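You operate a simulated robot arm through the tools that you are given. There is no shell and no other tool.

The job below is to be done with a simulated robot arm. You get a single attempt, and the scene is never put back.

TASK
Test the motor at 20 Nm each way, then stop the pump.
Fine: forward first; hold each load till the screen gives a result; load to 0 before the lever moves, shaft at rest before reverse; throttles, valves and clamp stay.

Only the result counts: the job must be done as asked and must still hold three seconds after the hand-in. Knocking over, shifting, dropping, spilling or breaking anything else fails it.

THE ROBOT
A 7-joint arm with a three-finger gripper, fixed in place. Base frame: the origin is at the foot of the arm, x ahead of it, y to its left, z up; the work surface is at about z = 700. Readings come in mm, degrees, newtons and seconds.
Its first joint turns from -166.0 to 166.0 degrees. Payload 2.69 kg.
The tool frame sits at the grasp point between the pads (the TCP): z along the fingers, y along the line on which they close. The tips reach 30 mm beyond it. Largest opening 128 mm; the body of the gripper starts 117 mm behind the TCP.
Orientation is that of the tool frame in the base frame, as a unit quaternion [w, x, y, z]. With the fingers straight down and closing along the base's y, the tool's x points along the base's -x, its y along +y and its z along -z.

THE INTERFACE
- The arm moves only by the tool servo_tool. Its argument "increments" is a list of rows, each an object (a shift or turn left out is 0, a gripper value left out holds the last) with "xyz": the shift along the tool's x, y, z in mm, a list of three; "turn": the turn, a rotation vector about the tool's x, y, z in degrees, a list of three; "claw": the gripper command, from -1 (fully open) to 1 (shut), values between in proportion. In form: [{"xyz": [x, y, z], "turn": [wx, wy, wz], "claw": claw}, ...]. A call has 1 to 20 rows; each row shifts and turns the commanded pose from where the row before left it, along the tool's axes as they then stand. Each row takes 0.2 s and may step no farther than 50 mm and 8.6 degrees from the row before; otherwise, or with a gripper value out of range, the whole call is refused. Where a pose cannot be reached the arm comes as near as it can. A force on the tool above 40 N (or 10 N above the force at the start of the call, whichever is more), or a blocked arm, ends the call early, and 0.2 s more pass. Each finger halts on what it meets, pressing with about 28 N; the grip force reading is that of the motor and also rises with nothing between the fingers. The clock runs only during rows and for 0.2 s after the last one: add rows that do not move to give the fingers time. It gives the time, the measured TCP pose, the force on the tool (base axes), the opening and the grip force at its end, in the units of the frame above (readings bear some noise), with the torque about the TCP (base axes, N m) and any sound that the robot's microphone picked up.
- Cameras (640 x 400 px; columns grow to the right, rows downward): "scene" is fixed at [399.5, -498.6, 1453.7]; the picture's right is [-0.95, 0.31, 0.00], its down [0.28, 0.88, -0.37] and it looks along [-0.11, -0.35, -0.93] (base axes); focal length 214 px, centre (320, 200). "wrist" rides on the gripper at [58, 54, -131] in the tool frame; the picture's right is [-0.68, 0.74, 0.00], its down [-0.62, -0.57, -0.55] and it looks along [-0.40, -0.37, 0.84] (tool axes); focal length 234 px, centre (320, 200). There is no depth. A picture from a camera that has moved, and an enlarged one, comes with that camera's place and axes in the base frame and with its lens.
- get_image(camera): a new picture of that camera. It takes no simulated time.
- move_column(by): slides the trunk up (or, below 0, down) by that many mm; the arm rides with it, the base frame stays. It gives what a move gives, with no picture.
- close_up(camera, box): a new picture of the part [left, top, right, bottom] of that camera's present view, enlarged. It takes no simulated time.
- hand_in(): hands the job in; it is judged then, once.

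Nothing tells you positions but the pictures and the camera data. Unless the task says otherwise, let go and move clear before handing in.

The tools are called after "Request:" as name(argument=value, ...) on one line, values as JSON. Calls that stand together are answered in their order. servo_tool: Moves the arm, as the interface text tells. Its arguments: {"type":"object","properties":{"increments":{"type":"array","items":{"type":"object","properties":{"xyz":{"type":"array","items":{"type":"number"}},"turn":{"type":"array","items":{"type":"number"}},"claw":{"type":"number"}}}}},"required":["increments"]} The other tools are called the same way: move_column (by) slides the trunk up or down; get_image (camera) takes a picture; close_up (camera, box) takes an enlarged picture of a part of a camera's view; hand_in () hands the job in.

At the start:

```text
clock: 0.0
position: [715.6, -348.9, 1188.6]
tool_rot: [0.0, 0.0, 1.0, -0.001]
ft_force: [-0.5, 0.7, -0.3]
moment: [0.03, 0.01, -0.02]
opening: 128.2
grip_force: 0.0
trunk travel left (down, up): [-150.0, 200.0]
```

scene: 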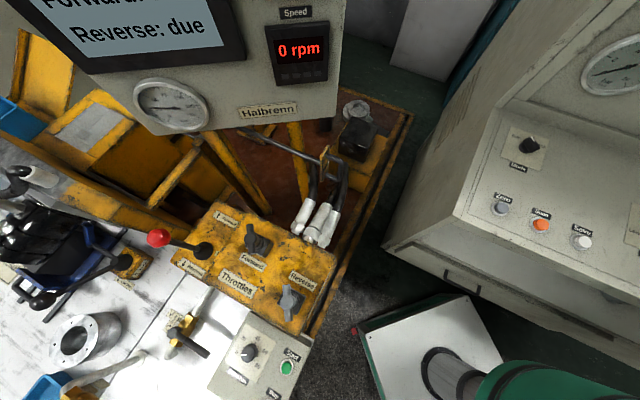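
wrist: 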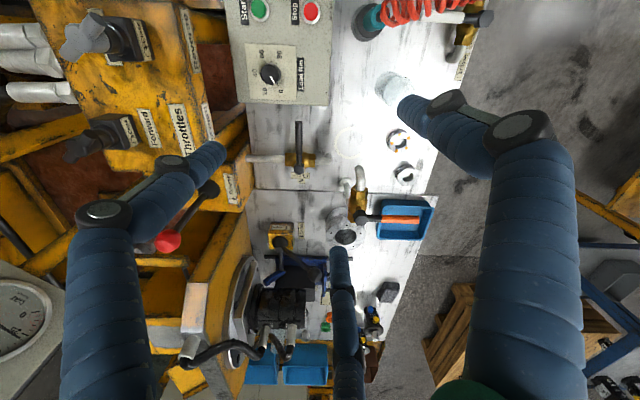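

I see a hydraulic test bench with a red-knobbed lever, two throttle knobs, a small control box with Start/Stop buttons and a load knob, and a screen. I'll look closer at each before moving.

Request:
close_up(camera="scene", box=[140, 190, 340, 315])

Request:
close_up(camera="scene", box=[160, 290, 340, 400])

Request:
close_up(camera="scene", box=[0, 0, 340, 140])

Request:
close_up(camera="wrist", box=[200, 0, 440, 150])

Request:
close_up(camera="scene", box=[440, 30, 640, 290])

Request:
close_up(camera="wrist", box=[200, 150, 460, 390])

```text
3.20 times, centred on (240, 252) of scene
camera zoom: at [399.5, -498.6, 1453.7], right [-0.95, 0.31, 0.0], down [0.28, 0.88, -0.37], along [-0.11, -0.35, -0.93], focal length 686 px, centre (576, 32)
```

zoom: 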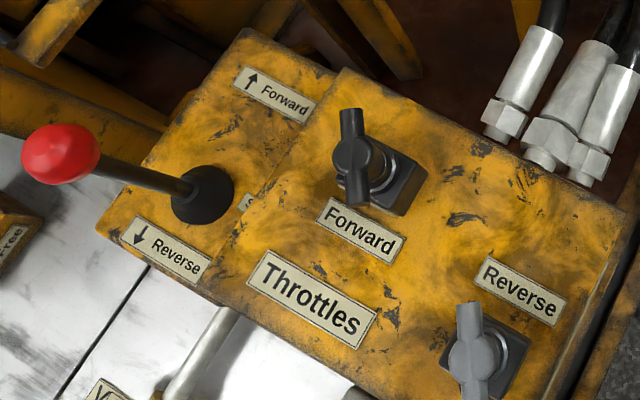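

```text
3.56 times, centred on (250, 345) of scene
camera zoom: at [399.5, -498.6, 1453.7], right [-0.95, 0.31, 0.0], down [0.28, 0.88, -0.37], along [-0.11, -0.35, -0.93], focal length 763 px, centre (569, -316)
```

zoom: 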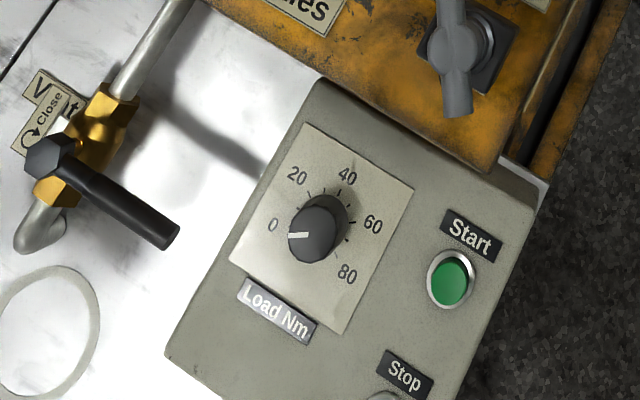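

```text
1.88 times, centred on (170, 70) of scene
camera zoom: at [399.5, -498.6, 1453.7], right [-0.95, 0.31, 0.0], down [0.28, 0.88, -0.37], along [-0.11, -0.35, -0.93], focal length 404 px, centre (602, 445)
```

zoom: 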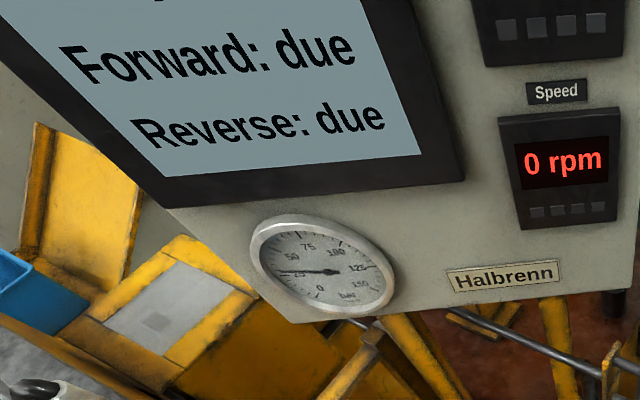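

```text
2.67 times, centred on (320, 75) of wrist
camera zoom: at [657.8, -296.0, 1319.8], right [0.68, 0.74, 0.0], down [0.62, -0.57, 0.55], along [0.4, -0.37, -0.84], focal length 624 px, centre (320, 533)
```

zoom: 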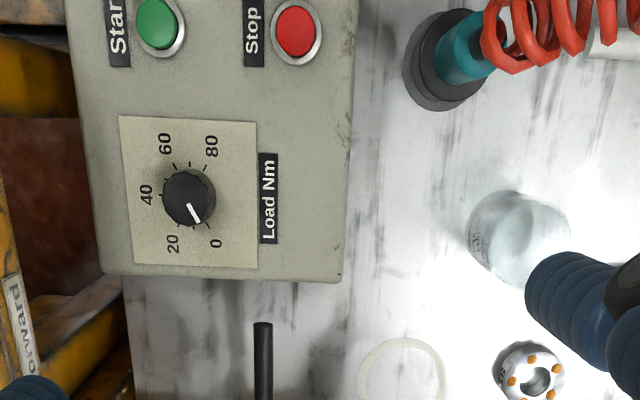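

```text
1.54 times, centred on (540, 160) of scene
camera zoom: at [399.5, -498.6, 1453.7], right [-0.95, 0.31, 0.0], down [0.28, 0.88, -0.37], along [-0.11, -0.35, -0.93], focal length 330 px, centre (-18, 262)
```

zoom: 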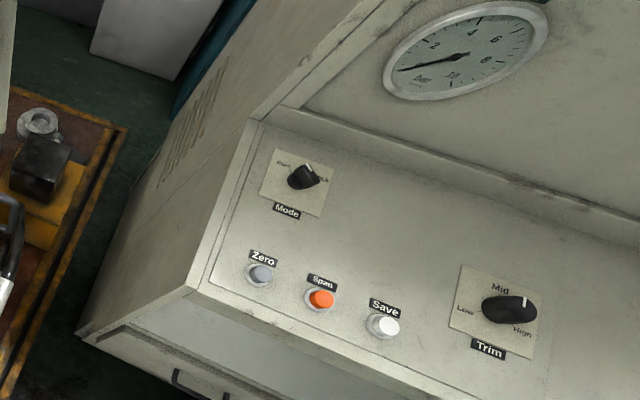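

```text
1.67 times, centred on (330, 270) of wrist
camera zoom: at [657.8, -296.0, 1319.8], right [0.68, 0.74, 0.0], down [0.62, -0.57, 0.55], along [0.4, -0.37, -0.84], focal length 390 px, centre (303, 83)
```

zoom: 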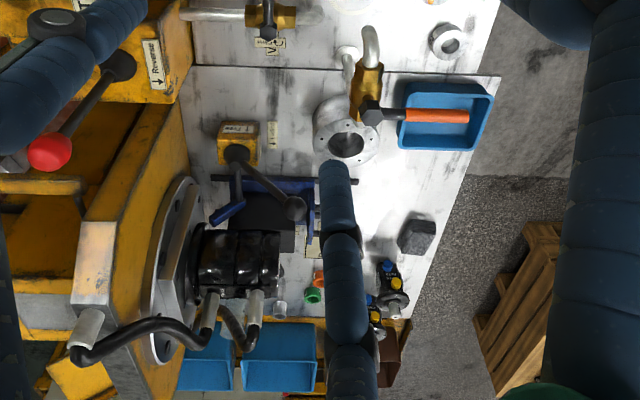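

The lever stands upright near (683, -684, z 833–1018). The load knob is near (622, -399, 798) and reads 0, with Start near (540, -338) and Stop near (602, -277). I'll let a moment pass to hear whether the pump is running.

Request:
servo_tool(increments=[{"xyz": [0, 0, 0]}])

Request:
close_up(camera="wrist", box=[0, 0, 320, 200])

Request:
close_up(camera="wrist", box=[240, 120, 480, 270])

```text
clock: 0.4
position: [716.4, -349.6, 1188.2]
tool_rot: [0.0, 0.0, 1.0, -0.001]
ft_force: [0.3, 0.0, -0.3]
moment: [0.03, -0.05, -0.06]
opening: 128.2
grip_force: 0.0
trunk travel left (down, up): [-150.0, 200.0]
```

```text
2.00 times, centred on (160, 100) of wrist
camera zoom: at [657.7, -296.0, 1319.7], right [0.68, 0.74, 0.0], down [0.62, -0.57, 0.55], along [0.4, -0.37, -0.84], focal length 468 px, centre (640, 400)
```

zoom: 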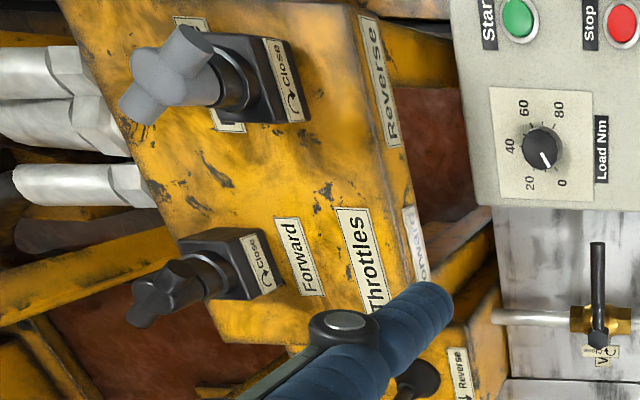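

```text
2.67 times, centred on (360, 195) of wrist
camera zoom: at [657.7, -296.0, 1319.7], right [0.68, 0.74, 0.0], down [0.62, -0.57, 0.55], along [0.4, -0.37, -0.84], focal length 624 px, centre (213, 213)
```

zoom: 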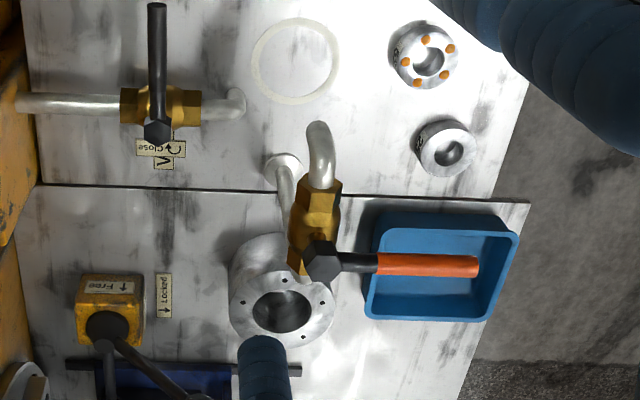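

Everything is quiet. Next I'll shift over toward the load knob, staying high. I also want to see which blue sleeved parts in the wrist view move with the gripper.

Request:
servo_tool(increments=[{"xyz": [30, -16, 0], "claw": 0.0}, {"xyz": [32, -17, 0]}, {"xyz": [32, -17, 0]}, {"xyz": [0, 0, 0]}])

Request:
get_image(camera="wrist")

Request:
get_image(camera="scene")

```text
clock: 1.4
position: [620.6, -398.9, 1189.5]
tool_rot: [0.0, 0.0, 1.0, 0.0]
ft_force: [0.3, 0.8, 0.9]
moment: [0.01, 0.01, 0.01]
opening: 64.2
grip_force: 0.0
trunk travel left (down, up): [-150.0, 200.0]
```

```text
taken
camera wrist: at [563.3, -345.8, 1320.7], right [0.68, 0.74, 0.0], down [0.62, -0.57, 0.55], along [0.4, -0.37, -0.84], focal length 234 px, centre (320, 200)
```

wrist: 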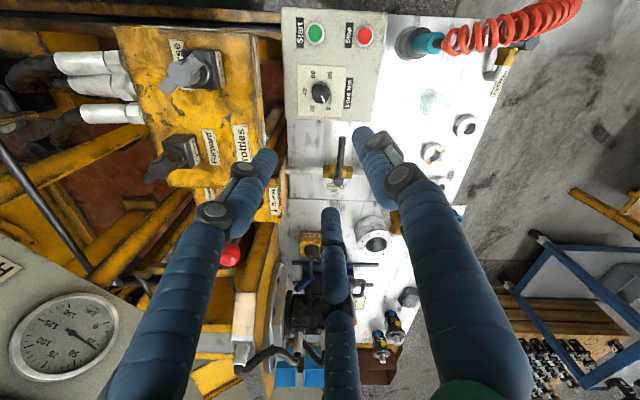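

```text
taken
```

scene: 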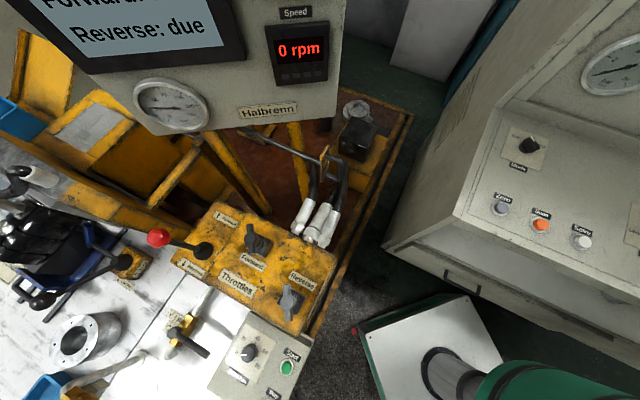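

The hand has three sleeved fingers, set evenly around the TCP. That suits a knob. I'll check the gauge and the panel again from this viewpoint.

Request:
close_up(camera="wrist", box=[0, 260, 160, 400])

Request:
close_up(camera="wrist", box=[270, 0, 410, 130])

Request:
close_up(camera="wrist", box=[130, 100, 300, 290])

Request:
close_up(camera="scene", box=[130, 75, 215, 135])

```text
2.86 times, centred on (80, 330) of wrist
camera zoom: at [563.3, -345.8, 1320.7], right [0.68, 0.74, 0.0], down [0.62, -0.57, 0.55], along [0.4, -0.37, -0.84], focal length 669 px, centre (1006, -171)
```

zoom: 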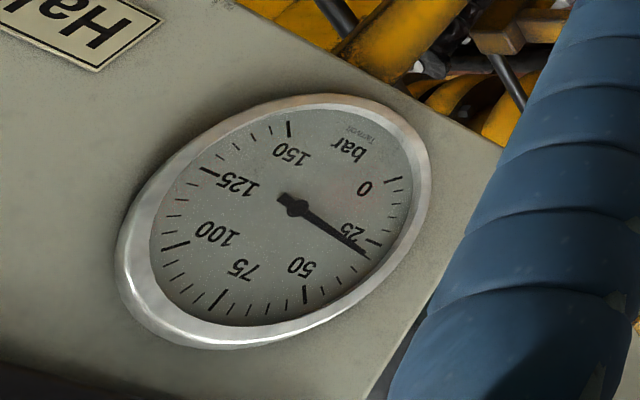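

```text
3.08 times, centred on (340, 65) of wrist
camera zoom: at [563.3, -345.8, 1320.7], right [0.68, 0.74, 0.0], down [0.62, -0.57, 0.55], along [0.4, -0.37, -0.84], focal length 720 px, centre (258, 615)
```

zoom: 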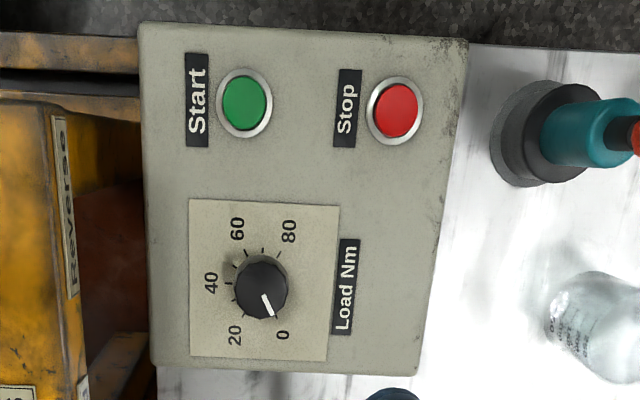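

```text
2.11 times, centred on (215, 195) of wrist
camera zoom: at [563.3, -345.8, 1320.7], right [0.68, 0.74, 0.0], down [0.62, -0.57, 0.55], along [0.4, -0.37, -0.84], focal length 493 px, centre (541, 210)
```

zoom: 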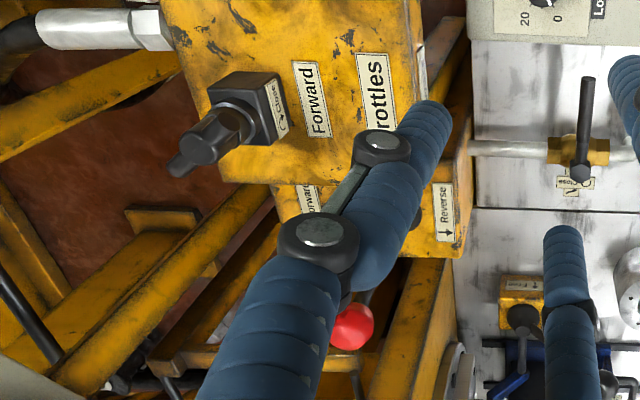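

```text
6.67 times, centred on (172, 105) of scene
camera zoom: at [399.5, -498.6, 1453.7], right [-0.95, 0.31, 0.0], down [0.28, 0.88, -0.37], along [-0.11, -0.35, -0.93], focal length 1430 px, centre (1303, 833)
```

zoom: 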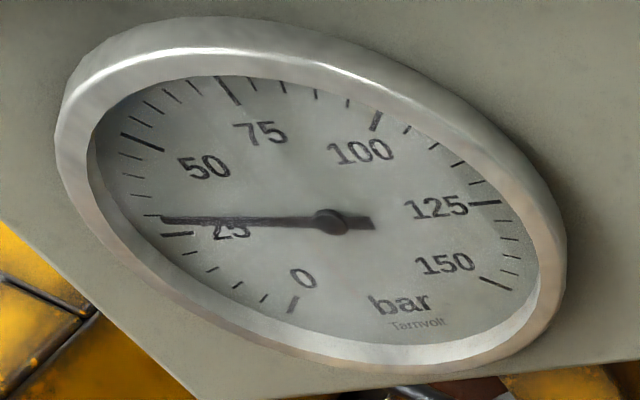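

The gauge reads about 28 bar, so the pump is already running. Before touching the lever I'll zoom in on its arrows to be sure which way is forward.

Request:
close_up(camera="scene", box=[165, 200, 255, 285])

Request:
close_up(camera="wrist", box=[225, 160, 305, 240])

Request:
close_up(camera="scene", box=[0, 0, 250, 80])

```text
4.71 times, centred on (210, 242) of scene
camera zoom: at [399.5, -498.6, 1453.7], right [-0.95, 0.31, 0.0], down [0.28, 0.88, -0.37], along [-0.11, -0.35, -0.93], focal length 1009 px, centre (838, 0)
```

zoom: 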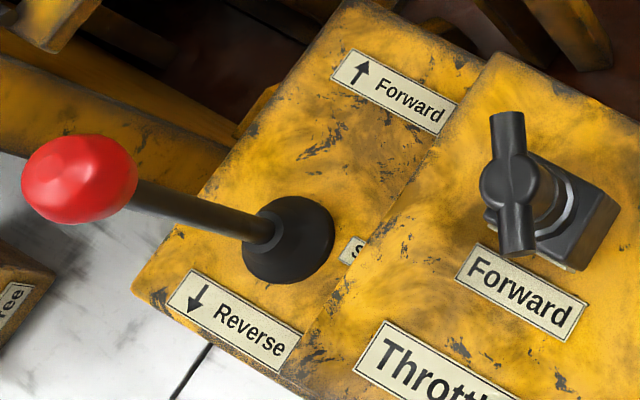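

```text
5.00 times, centred on (265, 200) of wrist
camera zoom: at [563.3, -345.8, 1320.7], right [0.68, 0.74, 0.0], down [0.62, -0.57, 0.55], along [0.4, -0.37, -0.84], focal length 1171 px, centre (595, 200)
```

zoom: 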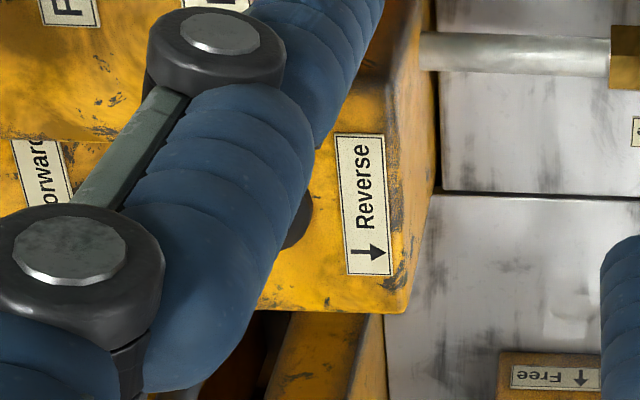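

```text
2.56 times, centred on (125, 40) of scene
camera zoom: at [399.5, -498.6, 1453.7], right [-0.95, 0.31, 0.0], down [0.28, 0.88, -0.37], along [-0.11, -0.35, -0.93], focal length 549 px, centre (819, 610)
```

zoom: 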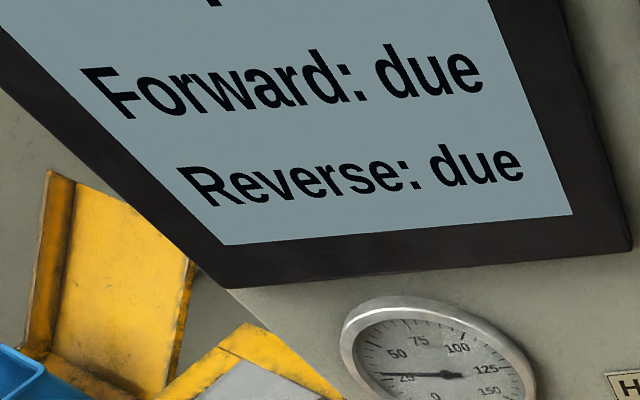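

Forward is base (-0.7, -0.7) and reverse is (+0.7, +0.7). I'll move at height to above the lever ball and turn the hand 45° so its closing axis lines up with the lever's travel.

Request:
servo_tool(increments=[{"xyz": [-10.5, -47.5, 0], "claw": -0.5}, {"xyz": [-10.5, -47.5, 0]}, {"xyz": [-10.5, -47.5, 0]}, {"xyz": [-10.5, -47.5, 0]}, {"xyz": [-10.5, -47.5, 0]}, {"xyz": [-10.5, -47.5, 0]}, {"turn": [0, 0, 7.5]}, {"turn": [0, 0, 7.5]}, {"turn": [0, 0, 7.5]}, {"turn": [0, 0, 7.5]}, {"turn": [0, 0, 7.5]}, {"turn": [0, 0, 7.5]}, {"xyz": [0, 0, 0]}])

Request:
get_image(camera="wrist")

Request:
get_image(camera="scene")

```text
clock: 4.2
position: [685.5, -685.2, 1188.7]
tool_rot: [0.0, 0.383, 0.924, 0.001]
ft_force: [-1.1, 0.5, 0.6]
moment: [-0.01, -0.01, -0.03]
opening: 96.3
grip_force: 0.1
trunk travel left (down, up): [-150.0, 200.0]
```

```text
taken
camera wrist: at [682.2, -605.7, 1320.0], right [1.0, 0.04, 0.0], down [0.03, -0.84, 0.55], along [0.02, -0.55, -0.84], focal length 234 px, centre (320, 200)
```

wrist: 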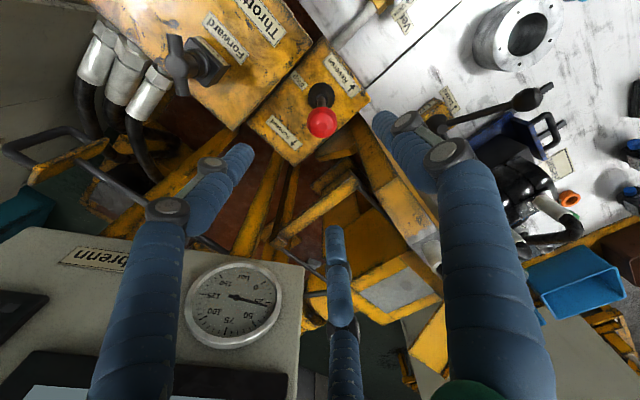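

```text
taken
```

scene: 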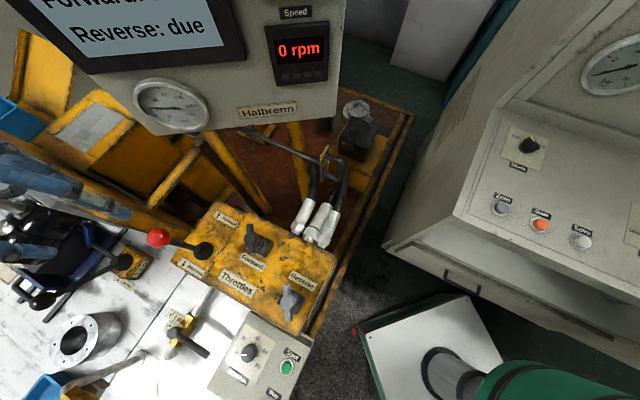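

The TCP is directly above the ball at (685, -685). I'll descend with the fingers open around it.

Request:
servo_tool(increments=[{"xyz": [0, 0, 40]}, {"xyz": [0, 0, 40]}, {"xyz": [0, 0, 40]}, {"xyz": [0, 0, 40]}, {"xyz": [0, 0, 0]}])

Request:
get_image(camera="wrist")

Request:
get_image(camera="scene")

```text
clock: 5.4
position: [686.0, -684.6, 1029.6]
tool_rot: [0.0, 0.383, 0.924, -0.001]
ft_force: [0.2, -0.4, -0.2]
moment: [0.02, 0.02, 0.0]
opening: 95.7
grip_force: 0.2
trunk travel left (down, up): [-150.0, 200.0]
```

```text
taken
camera wrist: at [682.4, -605.6, 1160.3], right [1.0, 0.04, 0.0], down [0.04, -0.84, 0.55], along [0.02, -0.55, -0.84], focal length 234 px, centre (320, 200)
```

wrist: 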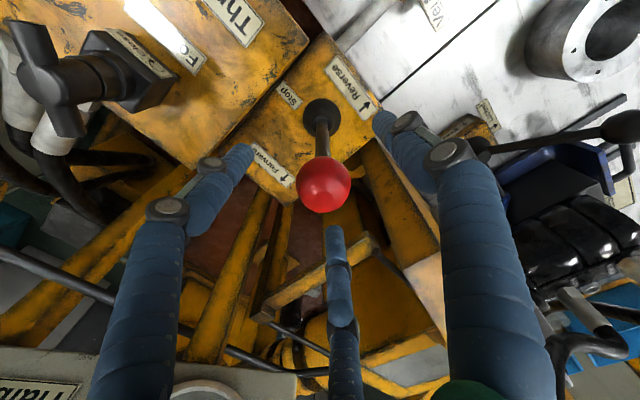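

```text
taken
```

scene: 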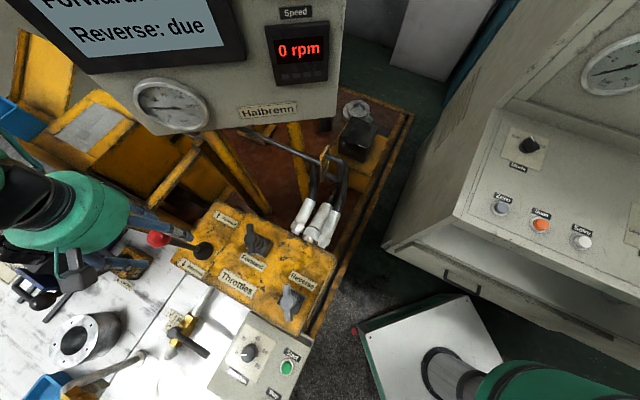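

The ball is centred between the fingers. I'll go 8 mm lower, close to a loose cage of about 50 mm, then push forward gently along tool -y.

Request:
servo_tool(increments=[{"xyz": [0, 0, 8], "claw": 0.25}, {"xyz": [0, 0, 0]}, {"xyz": [0, 0, 0]}, {"xyz": [0, -8, 0]}, {"xyz": [0, -8, 0]}, {"xyz": [0, -8, 0]}, {"xyz": [0, 0, 0]}])

Request:
get_image(camera="wrist")

Request:
get_image(camera="scene")

```text
clock: 7.0
position: [667.7, -700.9, 1021.9]
tool_rot: [0.0, 0.382, 0.924, 0.0]
ft_force: [0.9, 2.1, 0.0]
moment: [0.0, -0.06, 0.03]
opening: 49.7
grip_force: 1.2
trunk travel left (down, up): [-150.0, 200.0]
```

```text
taken
camera wrist: at [664.6, -621.8, 1151.9], right [1.0, 0.04, 0.0], down [0.04, -0.84, 0.55], along [0.02, -0.55, -0.84], focal length 234 px, centre (320, 200)
```

wrist: 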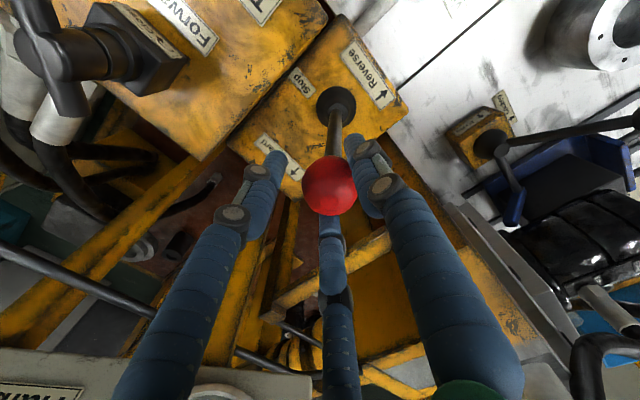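

```text
taken
```

scene: 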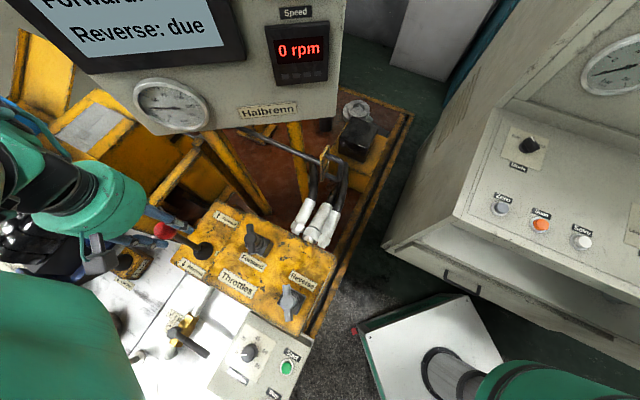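

The lever is following with only light force, so I'll keep pushing forward.

Request:
servo_tool(increments=[{"xyz": [0, -8, 0]}, {"xyz": [0, -8, 1]}, {"xyz": [0, -8, 2]}, {"xyz": [0, 0, 0]}])

Request:
get_image(camera="wrist")

Request:
get_image(camera="scene")

```text
clock: 8.0
position: [650.4, -719.6, 1018.2]
tool_rot: [0.0, 0.383, 0.924, 0.0]
ft_force: [0.5, -0.2, 0.2]
moment: [0.0, -0.01, 0.0]
opening: 48.3
grip_force: 0.2
trunk travel left (down, up): [-150.0, 200.0]
```

```text
taken
camera wrist: at [647.5, -639.4, 1149.5], right [1.0, 0.04, 0.0], down [0.04, -0.84, 0.55], along [0.02, -0.55, -0.84], focal length 234 px, centre (320, 200)
```

wrist: 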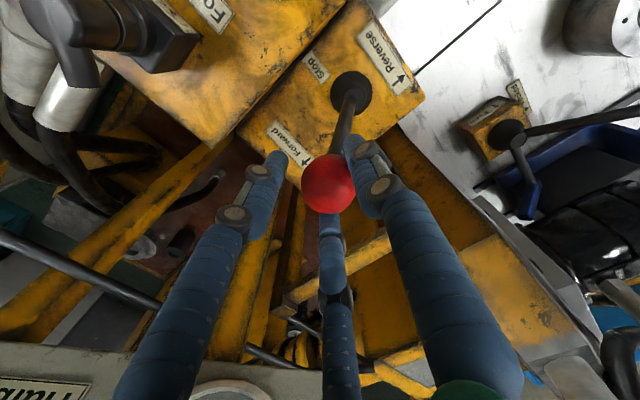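

```text
taken
```

scene: 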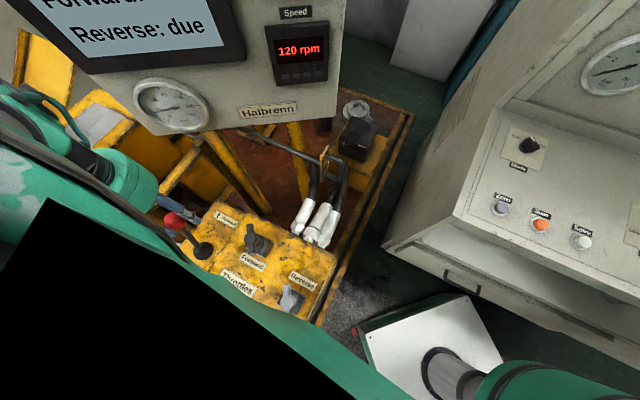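

The shaft is turning at 120 rpm. I'll push a little further to confirm the lever is seated at its forward stop.

Request:
servo_tool(increments=[{"xyz": [0, -5, 1]}, {"xyz": [0, -5, 1]}, {"xyz": [0, 0, 0]}])

Request:
close_up(camera="scene", box=[140, 20, 340, 280])

Request:
get_image(camera="wrist")

```text
clock: 8.8
position: [642.9, -726.0, 1016.3]
tool_rot: [-0.001, 0.382, 0.924, 0.001]
ft_force: [0.0, -0.5, 0.4]
moment: [0.01, -0.01, 0.01]
opening: 48.0
grip_force: 0.0
trunk travel left (down, up): [-150.0, 200.0]
```

```text
1.54 times, centred on (240, 150) of scene
camera zoom: at [399.5, -498.6, 1453.7], right [-0.95, 0.31, 0.0], down [0.28, 0.88, -0.37], along [-0.11, -0.35, -0.93], focal length 330 px, centre (443, 277)
```

zoom: 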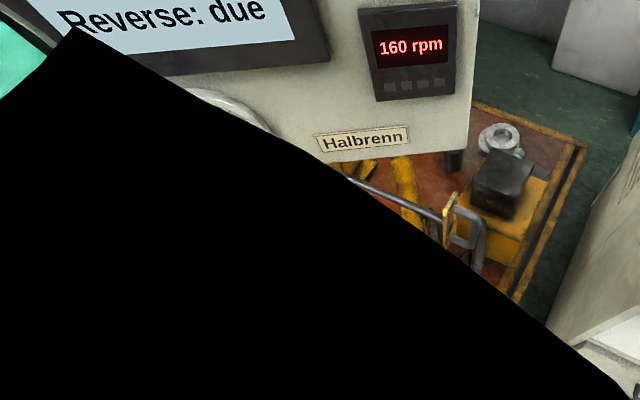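

```text
taken
camera wrist: at [640.6, -646.2, 1147.1], right [1.0, 0.04, 0.0], down [0.04, -0.84, 0.55], along [0.02, -0.55, -0.84], focal length 234 px, centre (320, 200)
```

wrist: 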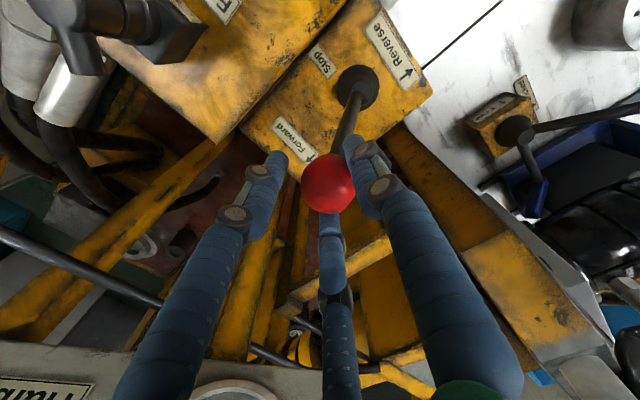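

Force is still nil and the lever keeps following, so I'll continue in small steps until I feel the stop.

Request:
servo_tool(increments=[{"xyz": [0, -4, 1]}, {"xyz": [0, -4, 1]}, {"xyz": [0, -4, 1]}, {"xyz": [0, 0, 0]}])

Request:
get_image(camera="wrist")

Request:
get_image(camera="scene")

```text
clock: 9.8
position: [635.2, -733.8, 1012.3]
tool_rot: [0.0, 0.383, 0.924, 0.001]
ft_force: [0.7, -0.1, -0.3]
moment: [0.01, 0.01, -0.02]
opening: 48.3
grip_force: 0.0
trunk travel left (down, up): [-150.0, 200.0]
```

```text
taken
camera wrist: at [632.4, -655.3, 1144.6], right [1.0, 0.04, 0.0], down [0.04, -0.84, 0.55], along [0.02, -0.55, -0.84], focal length 234 px, centre (320, 200)
```

wrist: 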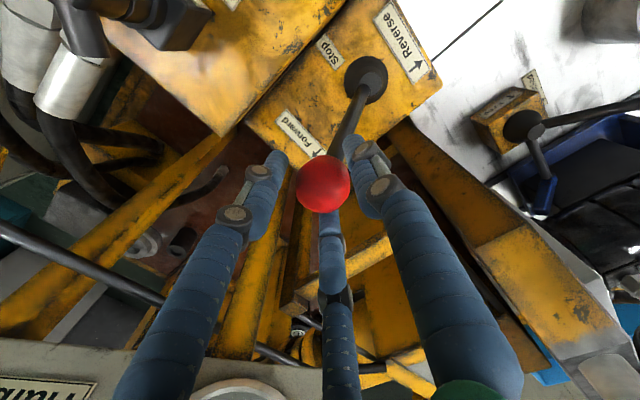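

```text
taken
```

scene: 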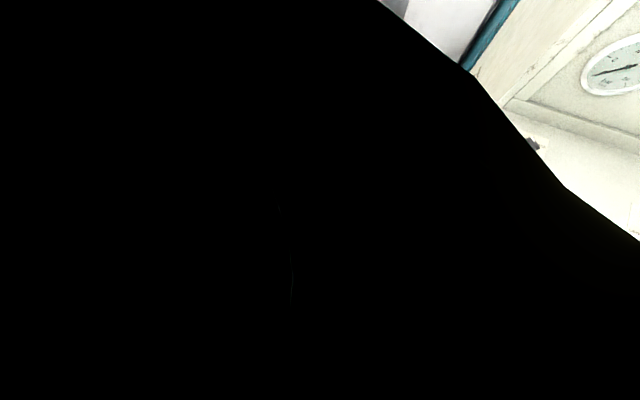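

The ball is still against the rear finger, about 66 mm from neutral. I'll carry on to find the stop.

Request:
servo_tool(increments=[{"xyz": [0, -4, 1]}, {"xyz": [0, -4, 1]}, {"xyz": [0, -4, 1]}, {"xyz": [0, 0, 0]}])

Request:
get_image(camera="wrist")

```text
clock: 10.8
position: [628.6, -740.6, 1010.0]
tool_rot: [0.0, 0.383, 0.924, 0.0]
ft_force: [6.6, 6.8, 2.7]
moment: [0.16, -0.15, 0.03]
opening: 54.6
grip_force: 4.9
trunk travel left (down, up): [-150.0, 200.0]
```

```text
taken
camera wrist: at [625.0, -662.6, 1140.7], right [1.0, 0.04, 0.0], down [0.04, -0.84, 0.55], along [0.02, -0.55, -0.84], focal length 234 px, centre (320, 200)
```

wrist: 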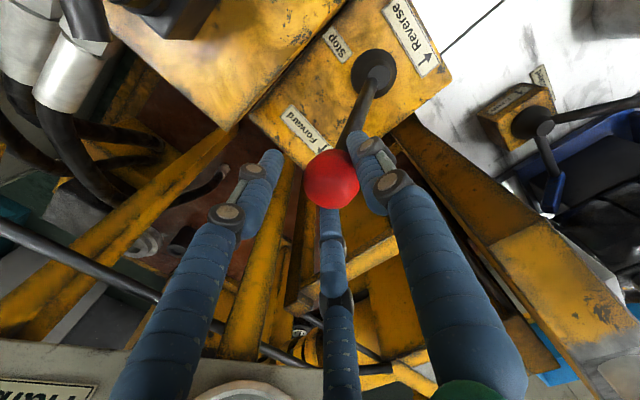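

There's about 9.5 N now, so the lever is against its forward stop. I'll back off, open the fingers, rise, and check that it stays there.

Request:
servo_tool(increments=[{"xyz": [0, 6, 0]}, {"xyz": [0, 0, 0], "claw": -0.5}, {"xyz": [0, 0, 0]}, {"xyz": [0, 0, 0]}, {"xyz": [0, 0, -40]}, {"xyz": [0, 0, -40]}, {"xyz": [0, 0, -40]}, {"xyz": [0, 0, -40]}, {"xyz": [0, 0, 0]}])

Request:
get_image(camera="wrist")

Request:
get_image(camera="scene")

```text
clock: 12.8
position: [631.2, -738.3, 1171.1]
tool_rot: [0.0, 0.382, 0.924, 0.0]
ft_force: [0.4, -0.3, -0.1]
moment: [-0.04, -0.01, -0.01]
opening: 96.1
grip_force: 0.0
trunk travel left (down, up): [-150.0, 200.0]
```

```text
taken
camera wrist: at [629.6, -659.1, 1302.2], right [1.0, 0.04, 0.0], down [0.04, -0.84, 0.55], along [0.02, -0.55, -0.84], focal length 234 px, centre (320, 200)
```

wrist: 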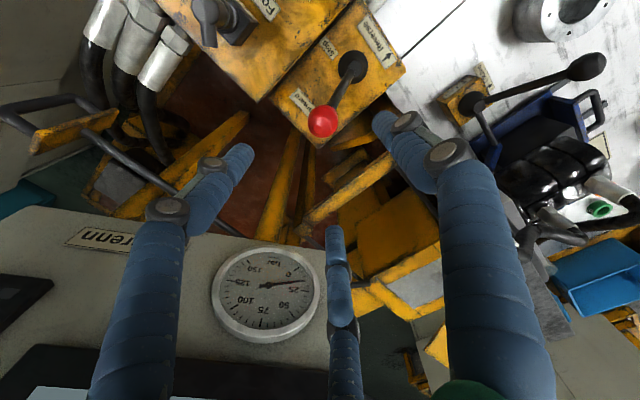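

```text
taken
```

scene: 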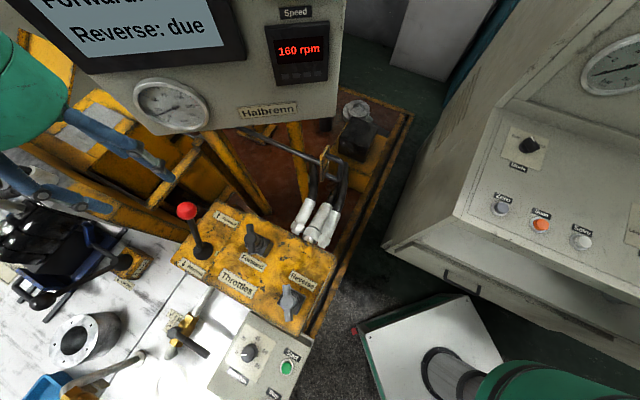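

The lever is holding forward at 160 rpm. I'll turn the hand back and go above the load knob at about (622, -398).

Request:
servo_tool(increments=[{"turn": [0, 0, -7.5], "claw": -0.1}, {"turn": [0, 0, -7.5]}, {"turn": [0, 0, -7.5]}, {"turn": [0, 0, -7.5]}, {"turn": [0, 0, -7.5]}, {"turn": [0, 0, -7.5]}, {"xyz": [1.3, 48.6, 0]}, {"xyz": [1.3, 48.6, 0]}, {"xyz": [1.3, 48.6, 0]}, {"xyz": [1.3, 48.6, 0]}, {"xyz": [1.3, 48.6, 0]}, {"xyz": [1.3, 48.6, 0]}, {"xyz": [1.3, 48.6, 0]}, {"xyz": [0, 0, 0]}])

Request:
get_image(camera="wrist")

Request:
get_image(camera="scene")

```text
clock: 15.8
position: [624.4, -398.4, 1169.8]
tool_rot: [0.0, 0.0, 1.0, 0.0]
ft_force: [0.5, 1.1, 0.7]
moment: [-0.07, -0.04, -0.01]
opening: 70.7
grip_force: 0.0
trunk travel left (down, up): [-150.0, 200.0]
```

```text
taken
camera wrist: at [565.8, -343.4, 1301.7], right [0.68, 0.74, 0.0], down [0.62, -0.57, 0.55], along [0.4, -0.37, -0.84], focal length 234 px, centre (320, 200)
```

wrist: 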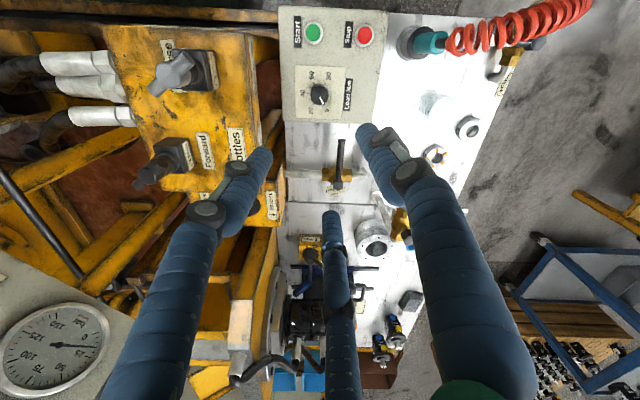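

```text
taken
```

scene: 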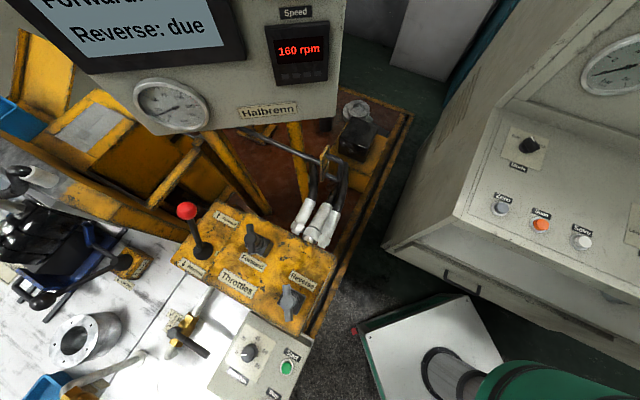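

The hand is over the knob. I'll descend in stages and check alignment close up.

Request:
servo_tool(increments=[{"xyz": [1, 0, 45]}, {"xyz": [1, 0, 45]}, {"xyz": [0, 0, 45]}, {"xyz": [0, 0, 45]}, {"xyz": [0, 0, 45]}, {"xyz": [0, 0, 45]}, {"xyz": [0, 0, 0]}])

Request:
get_image(camera="wrist")

Request:
close_up(camera="wrist", box=[230, 100, 410, 230])

Request:
get_image(camera="scene")

```text
clock: 17.4
position: [622.7, -398.9, 898.1]
tool_rot: [0.0, 0.0, 1.0, 0.0]
ft_force: [0.3, 0.3, -1.0]
moment: [0.05, 0.05, -0.01]
opening: 70.4
grip_force: 0.1
trunk travel left (down, up): [-150.0, 200.0]
```

```text
taken
camera wrist: at [564.2, -345.1, 1029.0], right [0.68, 0.74, 0.0], down [0.62, -0.57, 0.55], along [0.4, -0.37, -0.84], focal length 234 px, centre (320, 200)
```

wrist: 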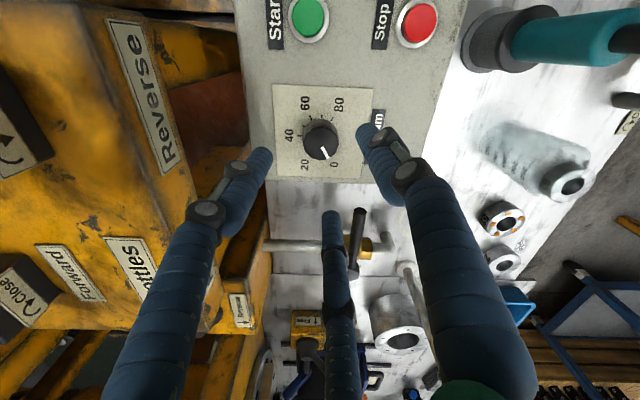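

```text
3.08 times, centred on (320, 165) of wrist
camera zoom: at [564.2, -345.1, 1029.0], right [0.68, 0.74, 0.0], down [0.62, -0.57, 0.55], along [0.4, -0.37, -0.84], focal length 720 px, centre (320, 308)
```

zoom: 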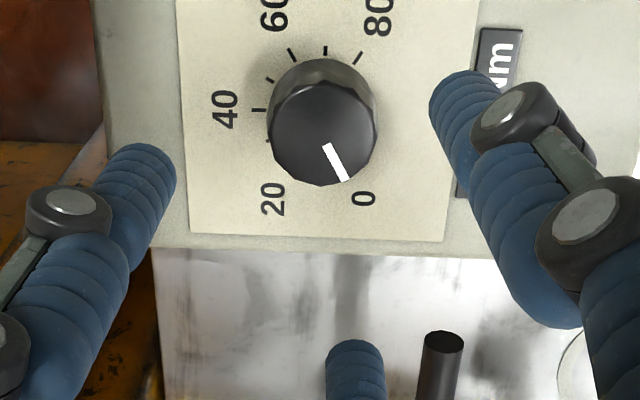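

```text
taken
```

scene: 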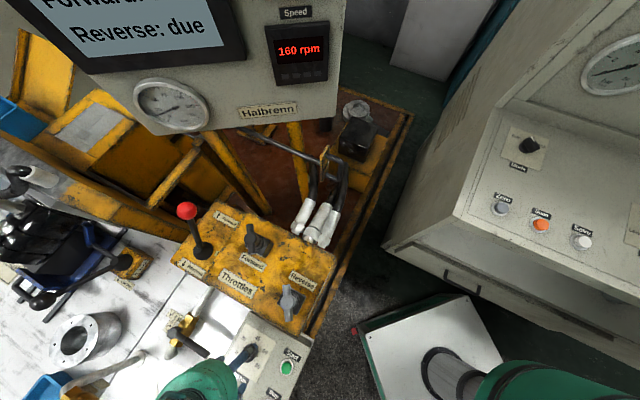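

The knob is about 34 mm across, at (623, -399) with its top near z 800, and well centred. I'll lower the fingers around it most of the way.

Request:
servo_tool(increments=[{"xyz": [0, 0, 30]}, {"xyz": [0, 0, 25]}, {"xyz": [0, 0, 15]}, {"xyz": [0, 0, 0]}])

Request:
close_up(camera="wrist", box=[230, 100, 410, 230])

Request:
close_up(camera="scene", box=[160, 290, 340, 400])

```text
clock: 18.4
position: [620.3, -397.8, 828.5]
tool_rot: [0.0, 0.0, 1.0, 0.0]
ft_force: [-1.1, -0.2, 0.0]
moment: [0.04, 0.02, 0.0]
opening: 70.6
grip_force: 0.0
trunk travel left (down, up): [-150.0, 200.0]
```

```text
3.08 times, centred on (320, 165) of wrist
camera zoom: at [562.4, -343.7, 959.8], right [0.68, 0.74, 0.0], down [0.62, -0.57, 0.55], along [0.4, -0.37, -0.84], focal length 720 px, centre (320, 308)
```

zoom: 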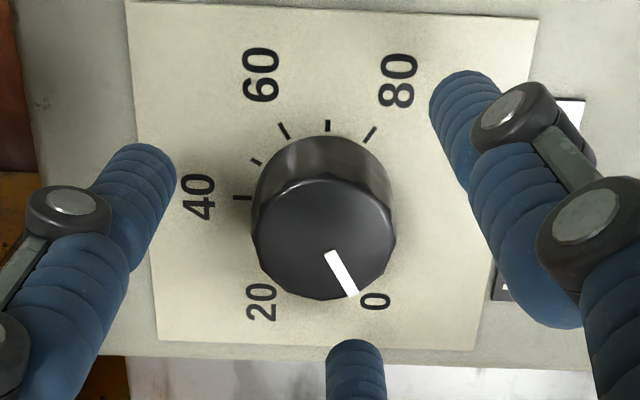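

```text
3.56 times, centred on (250, 345) of scene
camera zoom: at [399.5, -498.6, 1453.7], right [-0.95, 0.31, 0.0], down [0.28, 0.88, -0.37], along [-0.11, -0.35, -0.93], focal length 763 px, centre (569, -316)
```

zoom: 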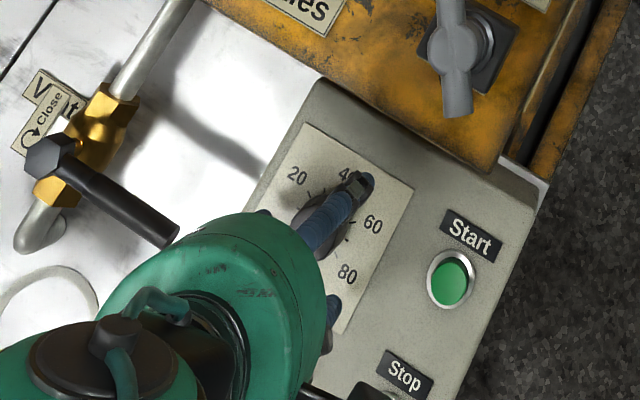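

The knob's top is near z 798 and the panel near z 773. I'll correct the centring by about 4 mm, lower to TCP 811, and close on the knob.

Request:
servo_tool(increments=[{"xyz": [-4, -2.5, 0]}, {"xyz": [0, 0, 9]}, {"xyz": [0, 0, 8]}, {"xyz": [0, 0, 0]}])

Request:
close_up(camera="wrist", box=[230, 100, 410, 230])

```text
clock: 19.4
position: [624.5, -401.0, 811.9]
tool_rot: [-0.001, 0.0, 1.0, 0.0]
ft_force: [-0.4, 0.6, 0.5]
moment: [0.0, 0.0, -0.01]
opening: 70.3
grip_force: 0.0
trunk travel left (down, up): [-150.0, 200.0]
```

```text
3.08 times, centred on (320, 165) of wrist
camera zoom: at [566.4, -347.0, 943.0], right [0.68, 0.74, 0.0], down [0.62, -0.57, 0.55], along [0.4, -0.37, -0.84], focal length 720 px, centre (320, 308)
```

zoom: 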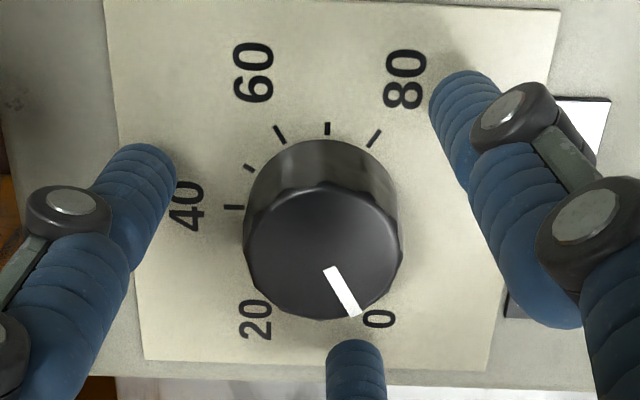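

The knob is well centred. I'll close on it.

Request:
servo_tool(increments=[{"claw": 0.3}, {"claw": 0.5}, {"claw": 0.7}, {"claw": 1.0}, {"xyz": [0, 0, 0]}])

Request:
close_up(camera="wrist", box=[230, 100, 410, 230])

```text
clock: 20.6
position: [624.2, -400.7, 811.5]
tool_rot: [0.001, 0.001, 1.0, -0.001]
ft_force: [8.5, 6.8, -2.5]
moment: [0.22, -0.33, 0.01]
opening: 36.4
grip_force: 44.7
trunk travel left (down, up): [-150.0, 200.0]
```

```text
3.08 times, centred on (320, 165) of wrist
camera zoom: at [566.9, -346.7, 943.2], right [0.68, 0.74, 0.0], down [0.62, -0.57, 0.55], along [0.4, -0.37, -0.84], focal length 720 px, centre (320, 308)
```

zoom: 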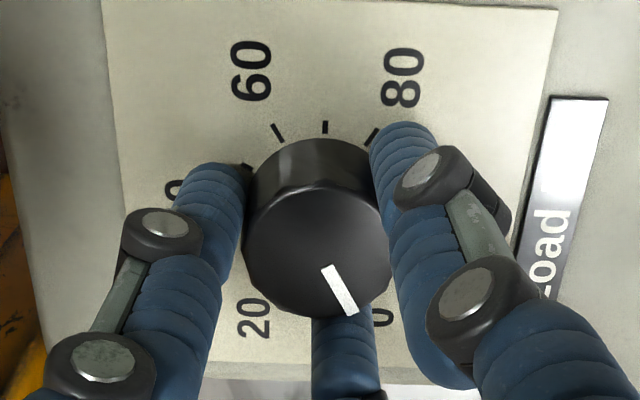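

The grip is on the knob, with opening 36.4 mm. I'll trim the centring slightly, then turn 60° clockwise for 0 to 20 in two parts.

Request:
servo_tool(increments=[{"xyz": [-1, 1, 0]}, {"turn": [0, 0, 7.5]}, {"turn": [0, 0, 7.5]}, {"turn": [0, 0, 7.5]}, {"turn": [0, 0, 7.5]}, {"xyz": [0, 0, 0]}])

Request:
close_up(camera="wrist", box=[230, 100, 410, 230])

Request:
get_image(camera="scene")

```text
clock: 22.0
position: [623.9, -401.3, 811.8]
tool_rot: [0.0, 0.259, 0.966, 0.0]
ft_force: [-2.8, -20.2, -9.2]
moment: [-0.72, 0.1, 0.0]
opening: 36.1
grip_force: 45.0
trunk travel left (down, up): [-150.0, 200.0]
```

```text
3.08 times, centred on (320, 165) of wrist
camera zoom: at [601.8, -324.6, 943.3], right [0.95, 0.3, 0.0], down [0.25, -0.8, 0.55], along [0.16, -0.52, -0.84], focal length 720 px, centre (320, 308)
```

zoom: 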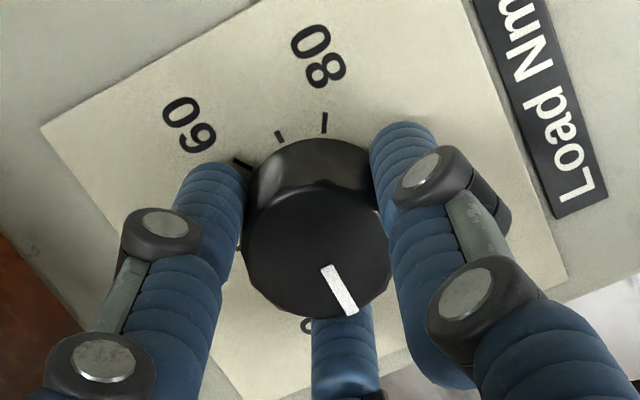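

```text
taken
```

scene: 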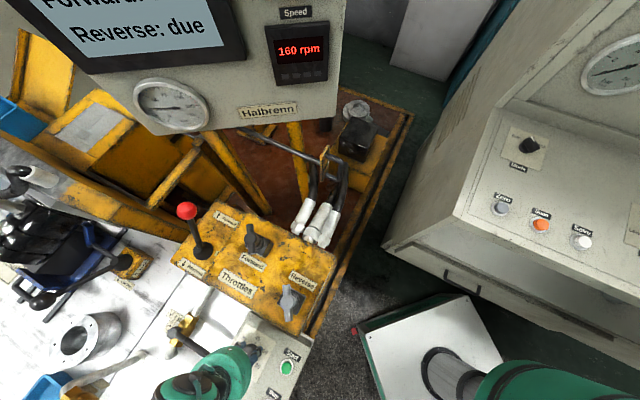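

There is no slip: the pointer keeps its place relative to the fingers. I'll relieve the small side force and turn the remaining 30°.

Request:
servo_tool(increments=[{"xyz": [-0.4, -0.7, 0]}, {"turn": [0, 0, 7.5]}, {"turn": [0, 0, 7.5]}, {"turn": [0, 0, 7.5]}, {"turn": [0, 0, 7.5]}, {"xyz": [0, 0, 0]}])

Request:
close_up(camera="wrist", box=[230, 100, 410, 230])

Request:
get_image(camera="scene")

```text
clock: 23.4
position: [626.9, -400.8, 812.3]
tool_rot: [-0.001, 0.501, 0.866, 0.0]
ft_force: [-2.1, 4.5, -5.1]
moment: [0.36, 0.21, 0.01]
opening: 36.2
grip_force: 45.3
trunk travel left (down, up): [-150.0, 200.0]
```

```text
3.08 times, centred on (320, 165) of wrist
camera zoom: at [643.0, -322.9, 943.3], right [0.98, -0.22, 0.0], down [-0.18, -0.82, 0.55], along [-0.12, -0.53, -0.84], focal length 720 px, centre (320, 308)
```

zoom: 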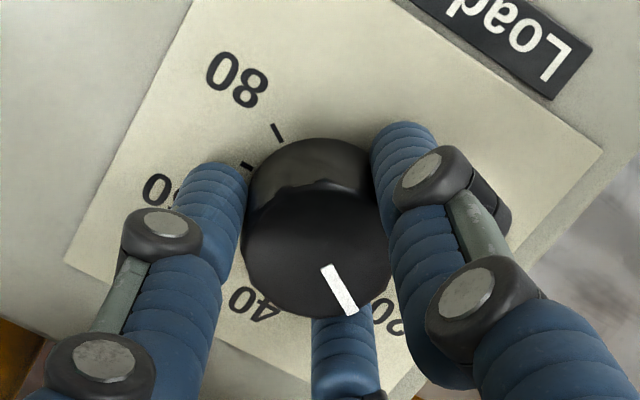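

```text
taken
```

scene: 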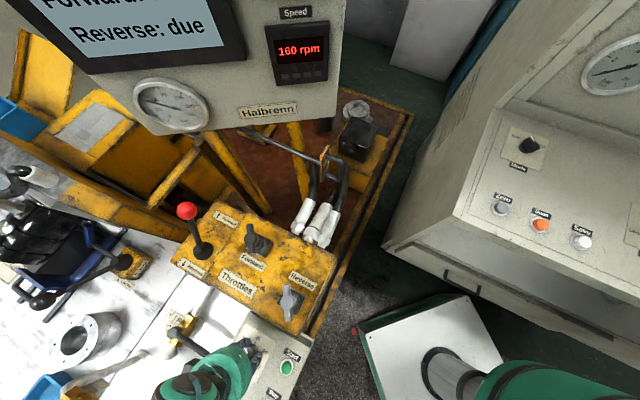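

The pointer measures about -75°, which is 20 Nm. I'll hold here and watch the screen.

Request:
servo_tool(increments=[{"xyz": [0, 0, 0]}, {"xyz": [0, 0, 0]}, {"xyz": [0, 0, 0]}, {"xyz": [0, 0, 0]}, {"xyz": [0, 0, 0]}])

Request:
close_up(camera="scene", box=[0, 0, 340, 140])

Request:
get_image(camera="wrist")

```text
clock: 24.6
position: [625.5, -399.8, 813.5]
tool_rot: [0.0, 0.5, 0.866, 0.0]
ft_force: [-3.0, 10.4, -5.8]
moment: [0.36, 0.14, 0.0]
opening: 36.2
grip_force: 44.9
trunk travel left (down, up): [-150.0, 200.0]
```

```text
1.88 times, centred on (170, 70) of scene
camera zoom: at [399.5, -498.6, 1453.7], right [-0.95, 0.31, 0.0], down [0.28, 0.88, -0.37], along [-0.11, -0.35, -0.93], focal length 404 px, centre (602, 445)
```

zoom: 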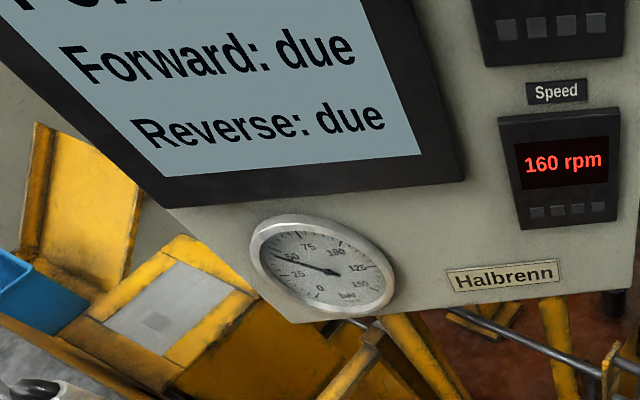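

```text
taken
camera wrist: at [642.9, -322.8, 943.3], right [0.98, -0.22, 0.0], down [-0.18, -0.82, 0.55], along [-0.12, -0.54, -0.84], focal length 234 px, centre (320, 200)
```

wrist: 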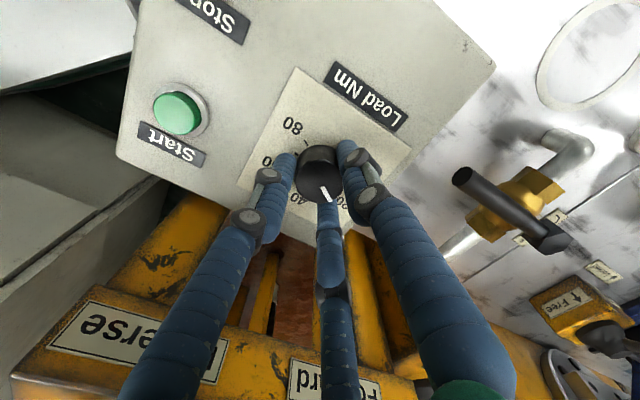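

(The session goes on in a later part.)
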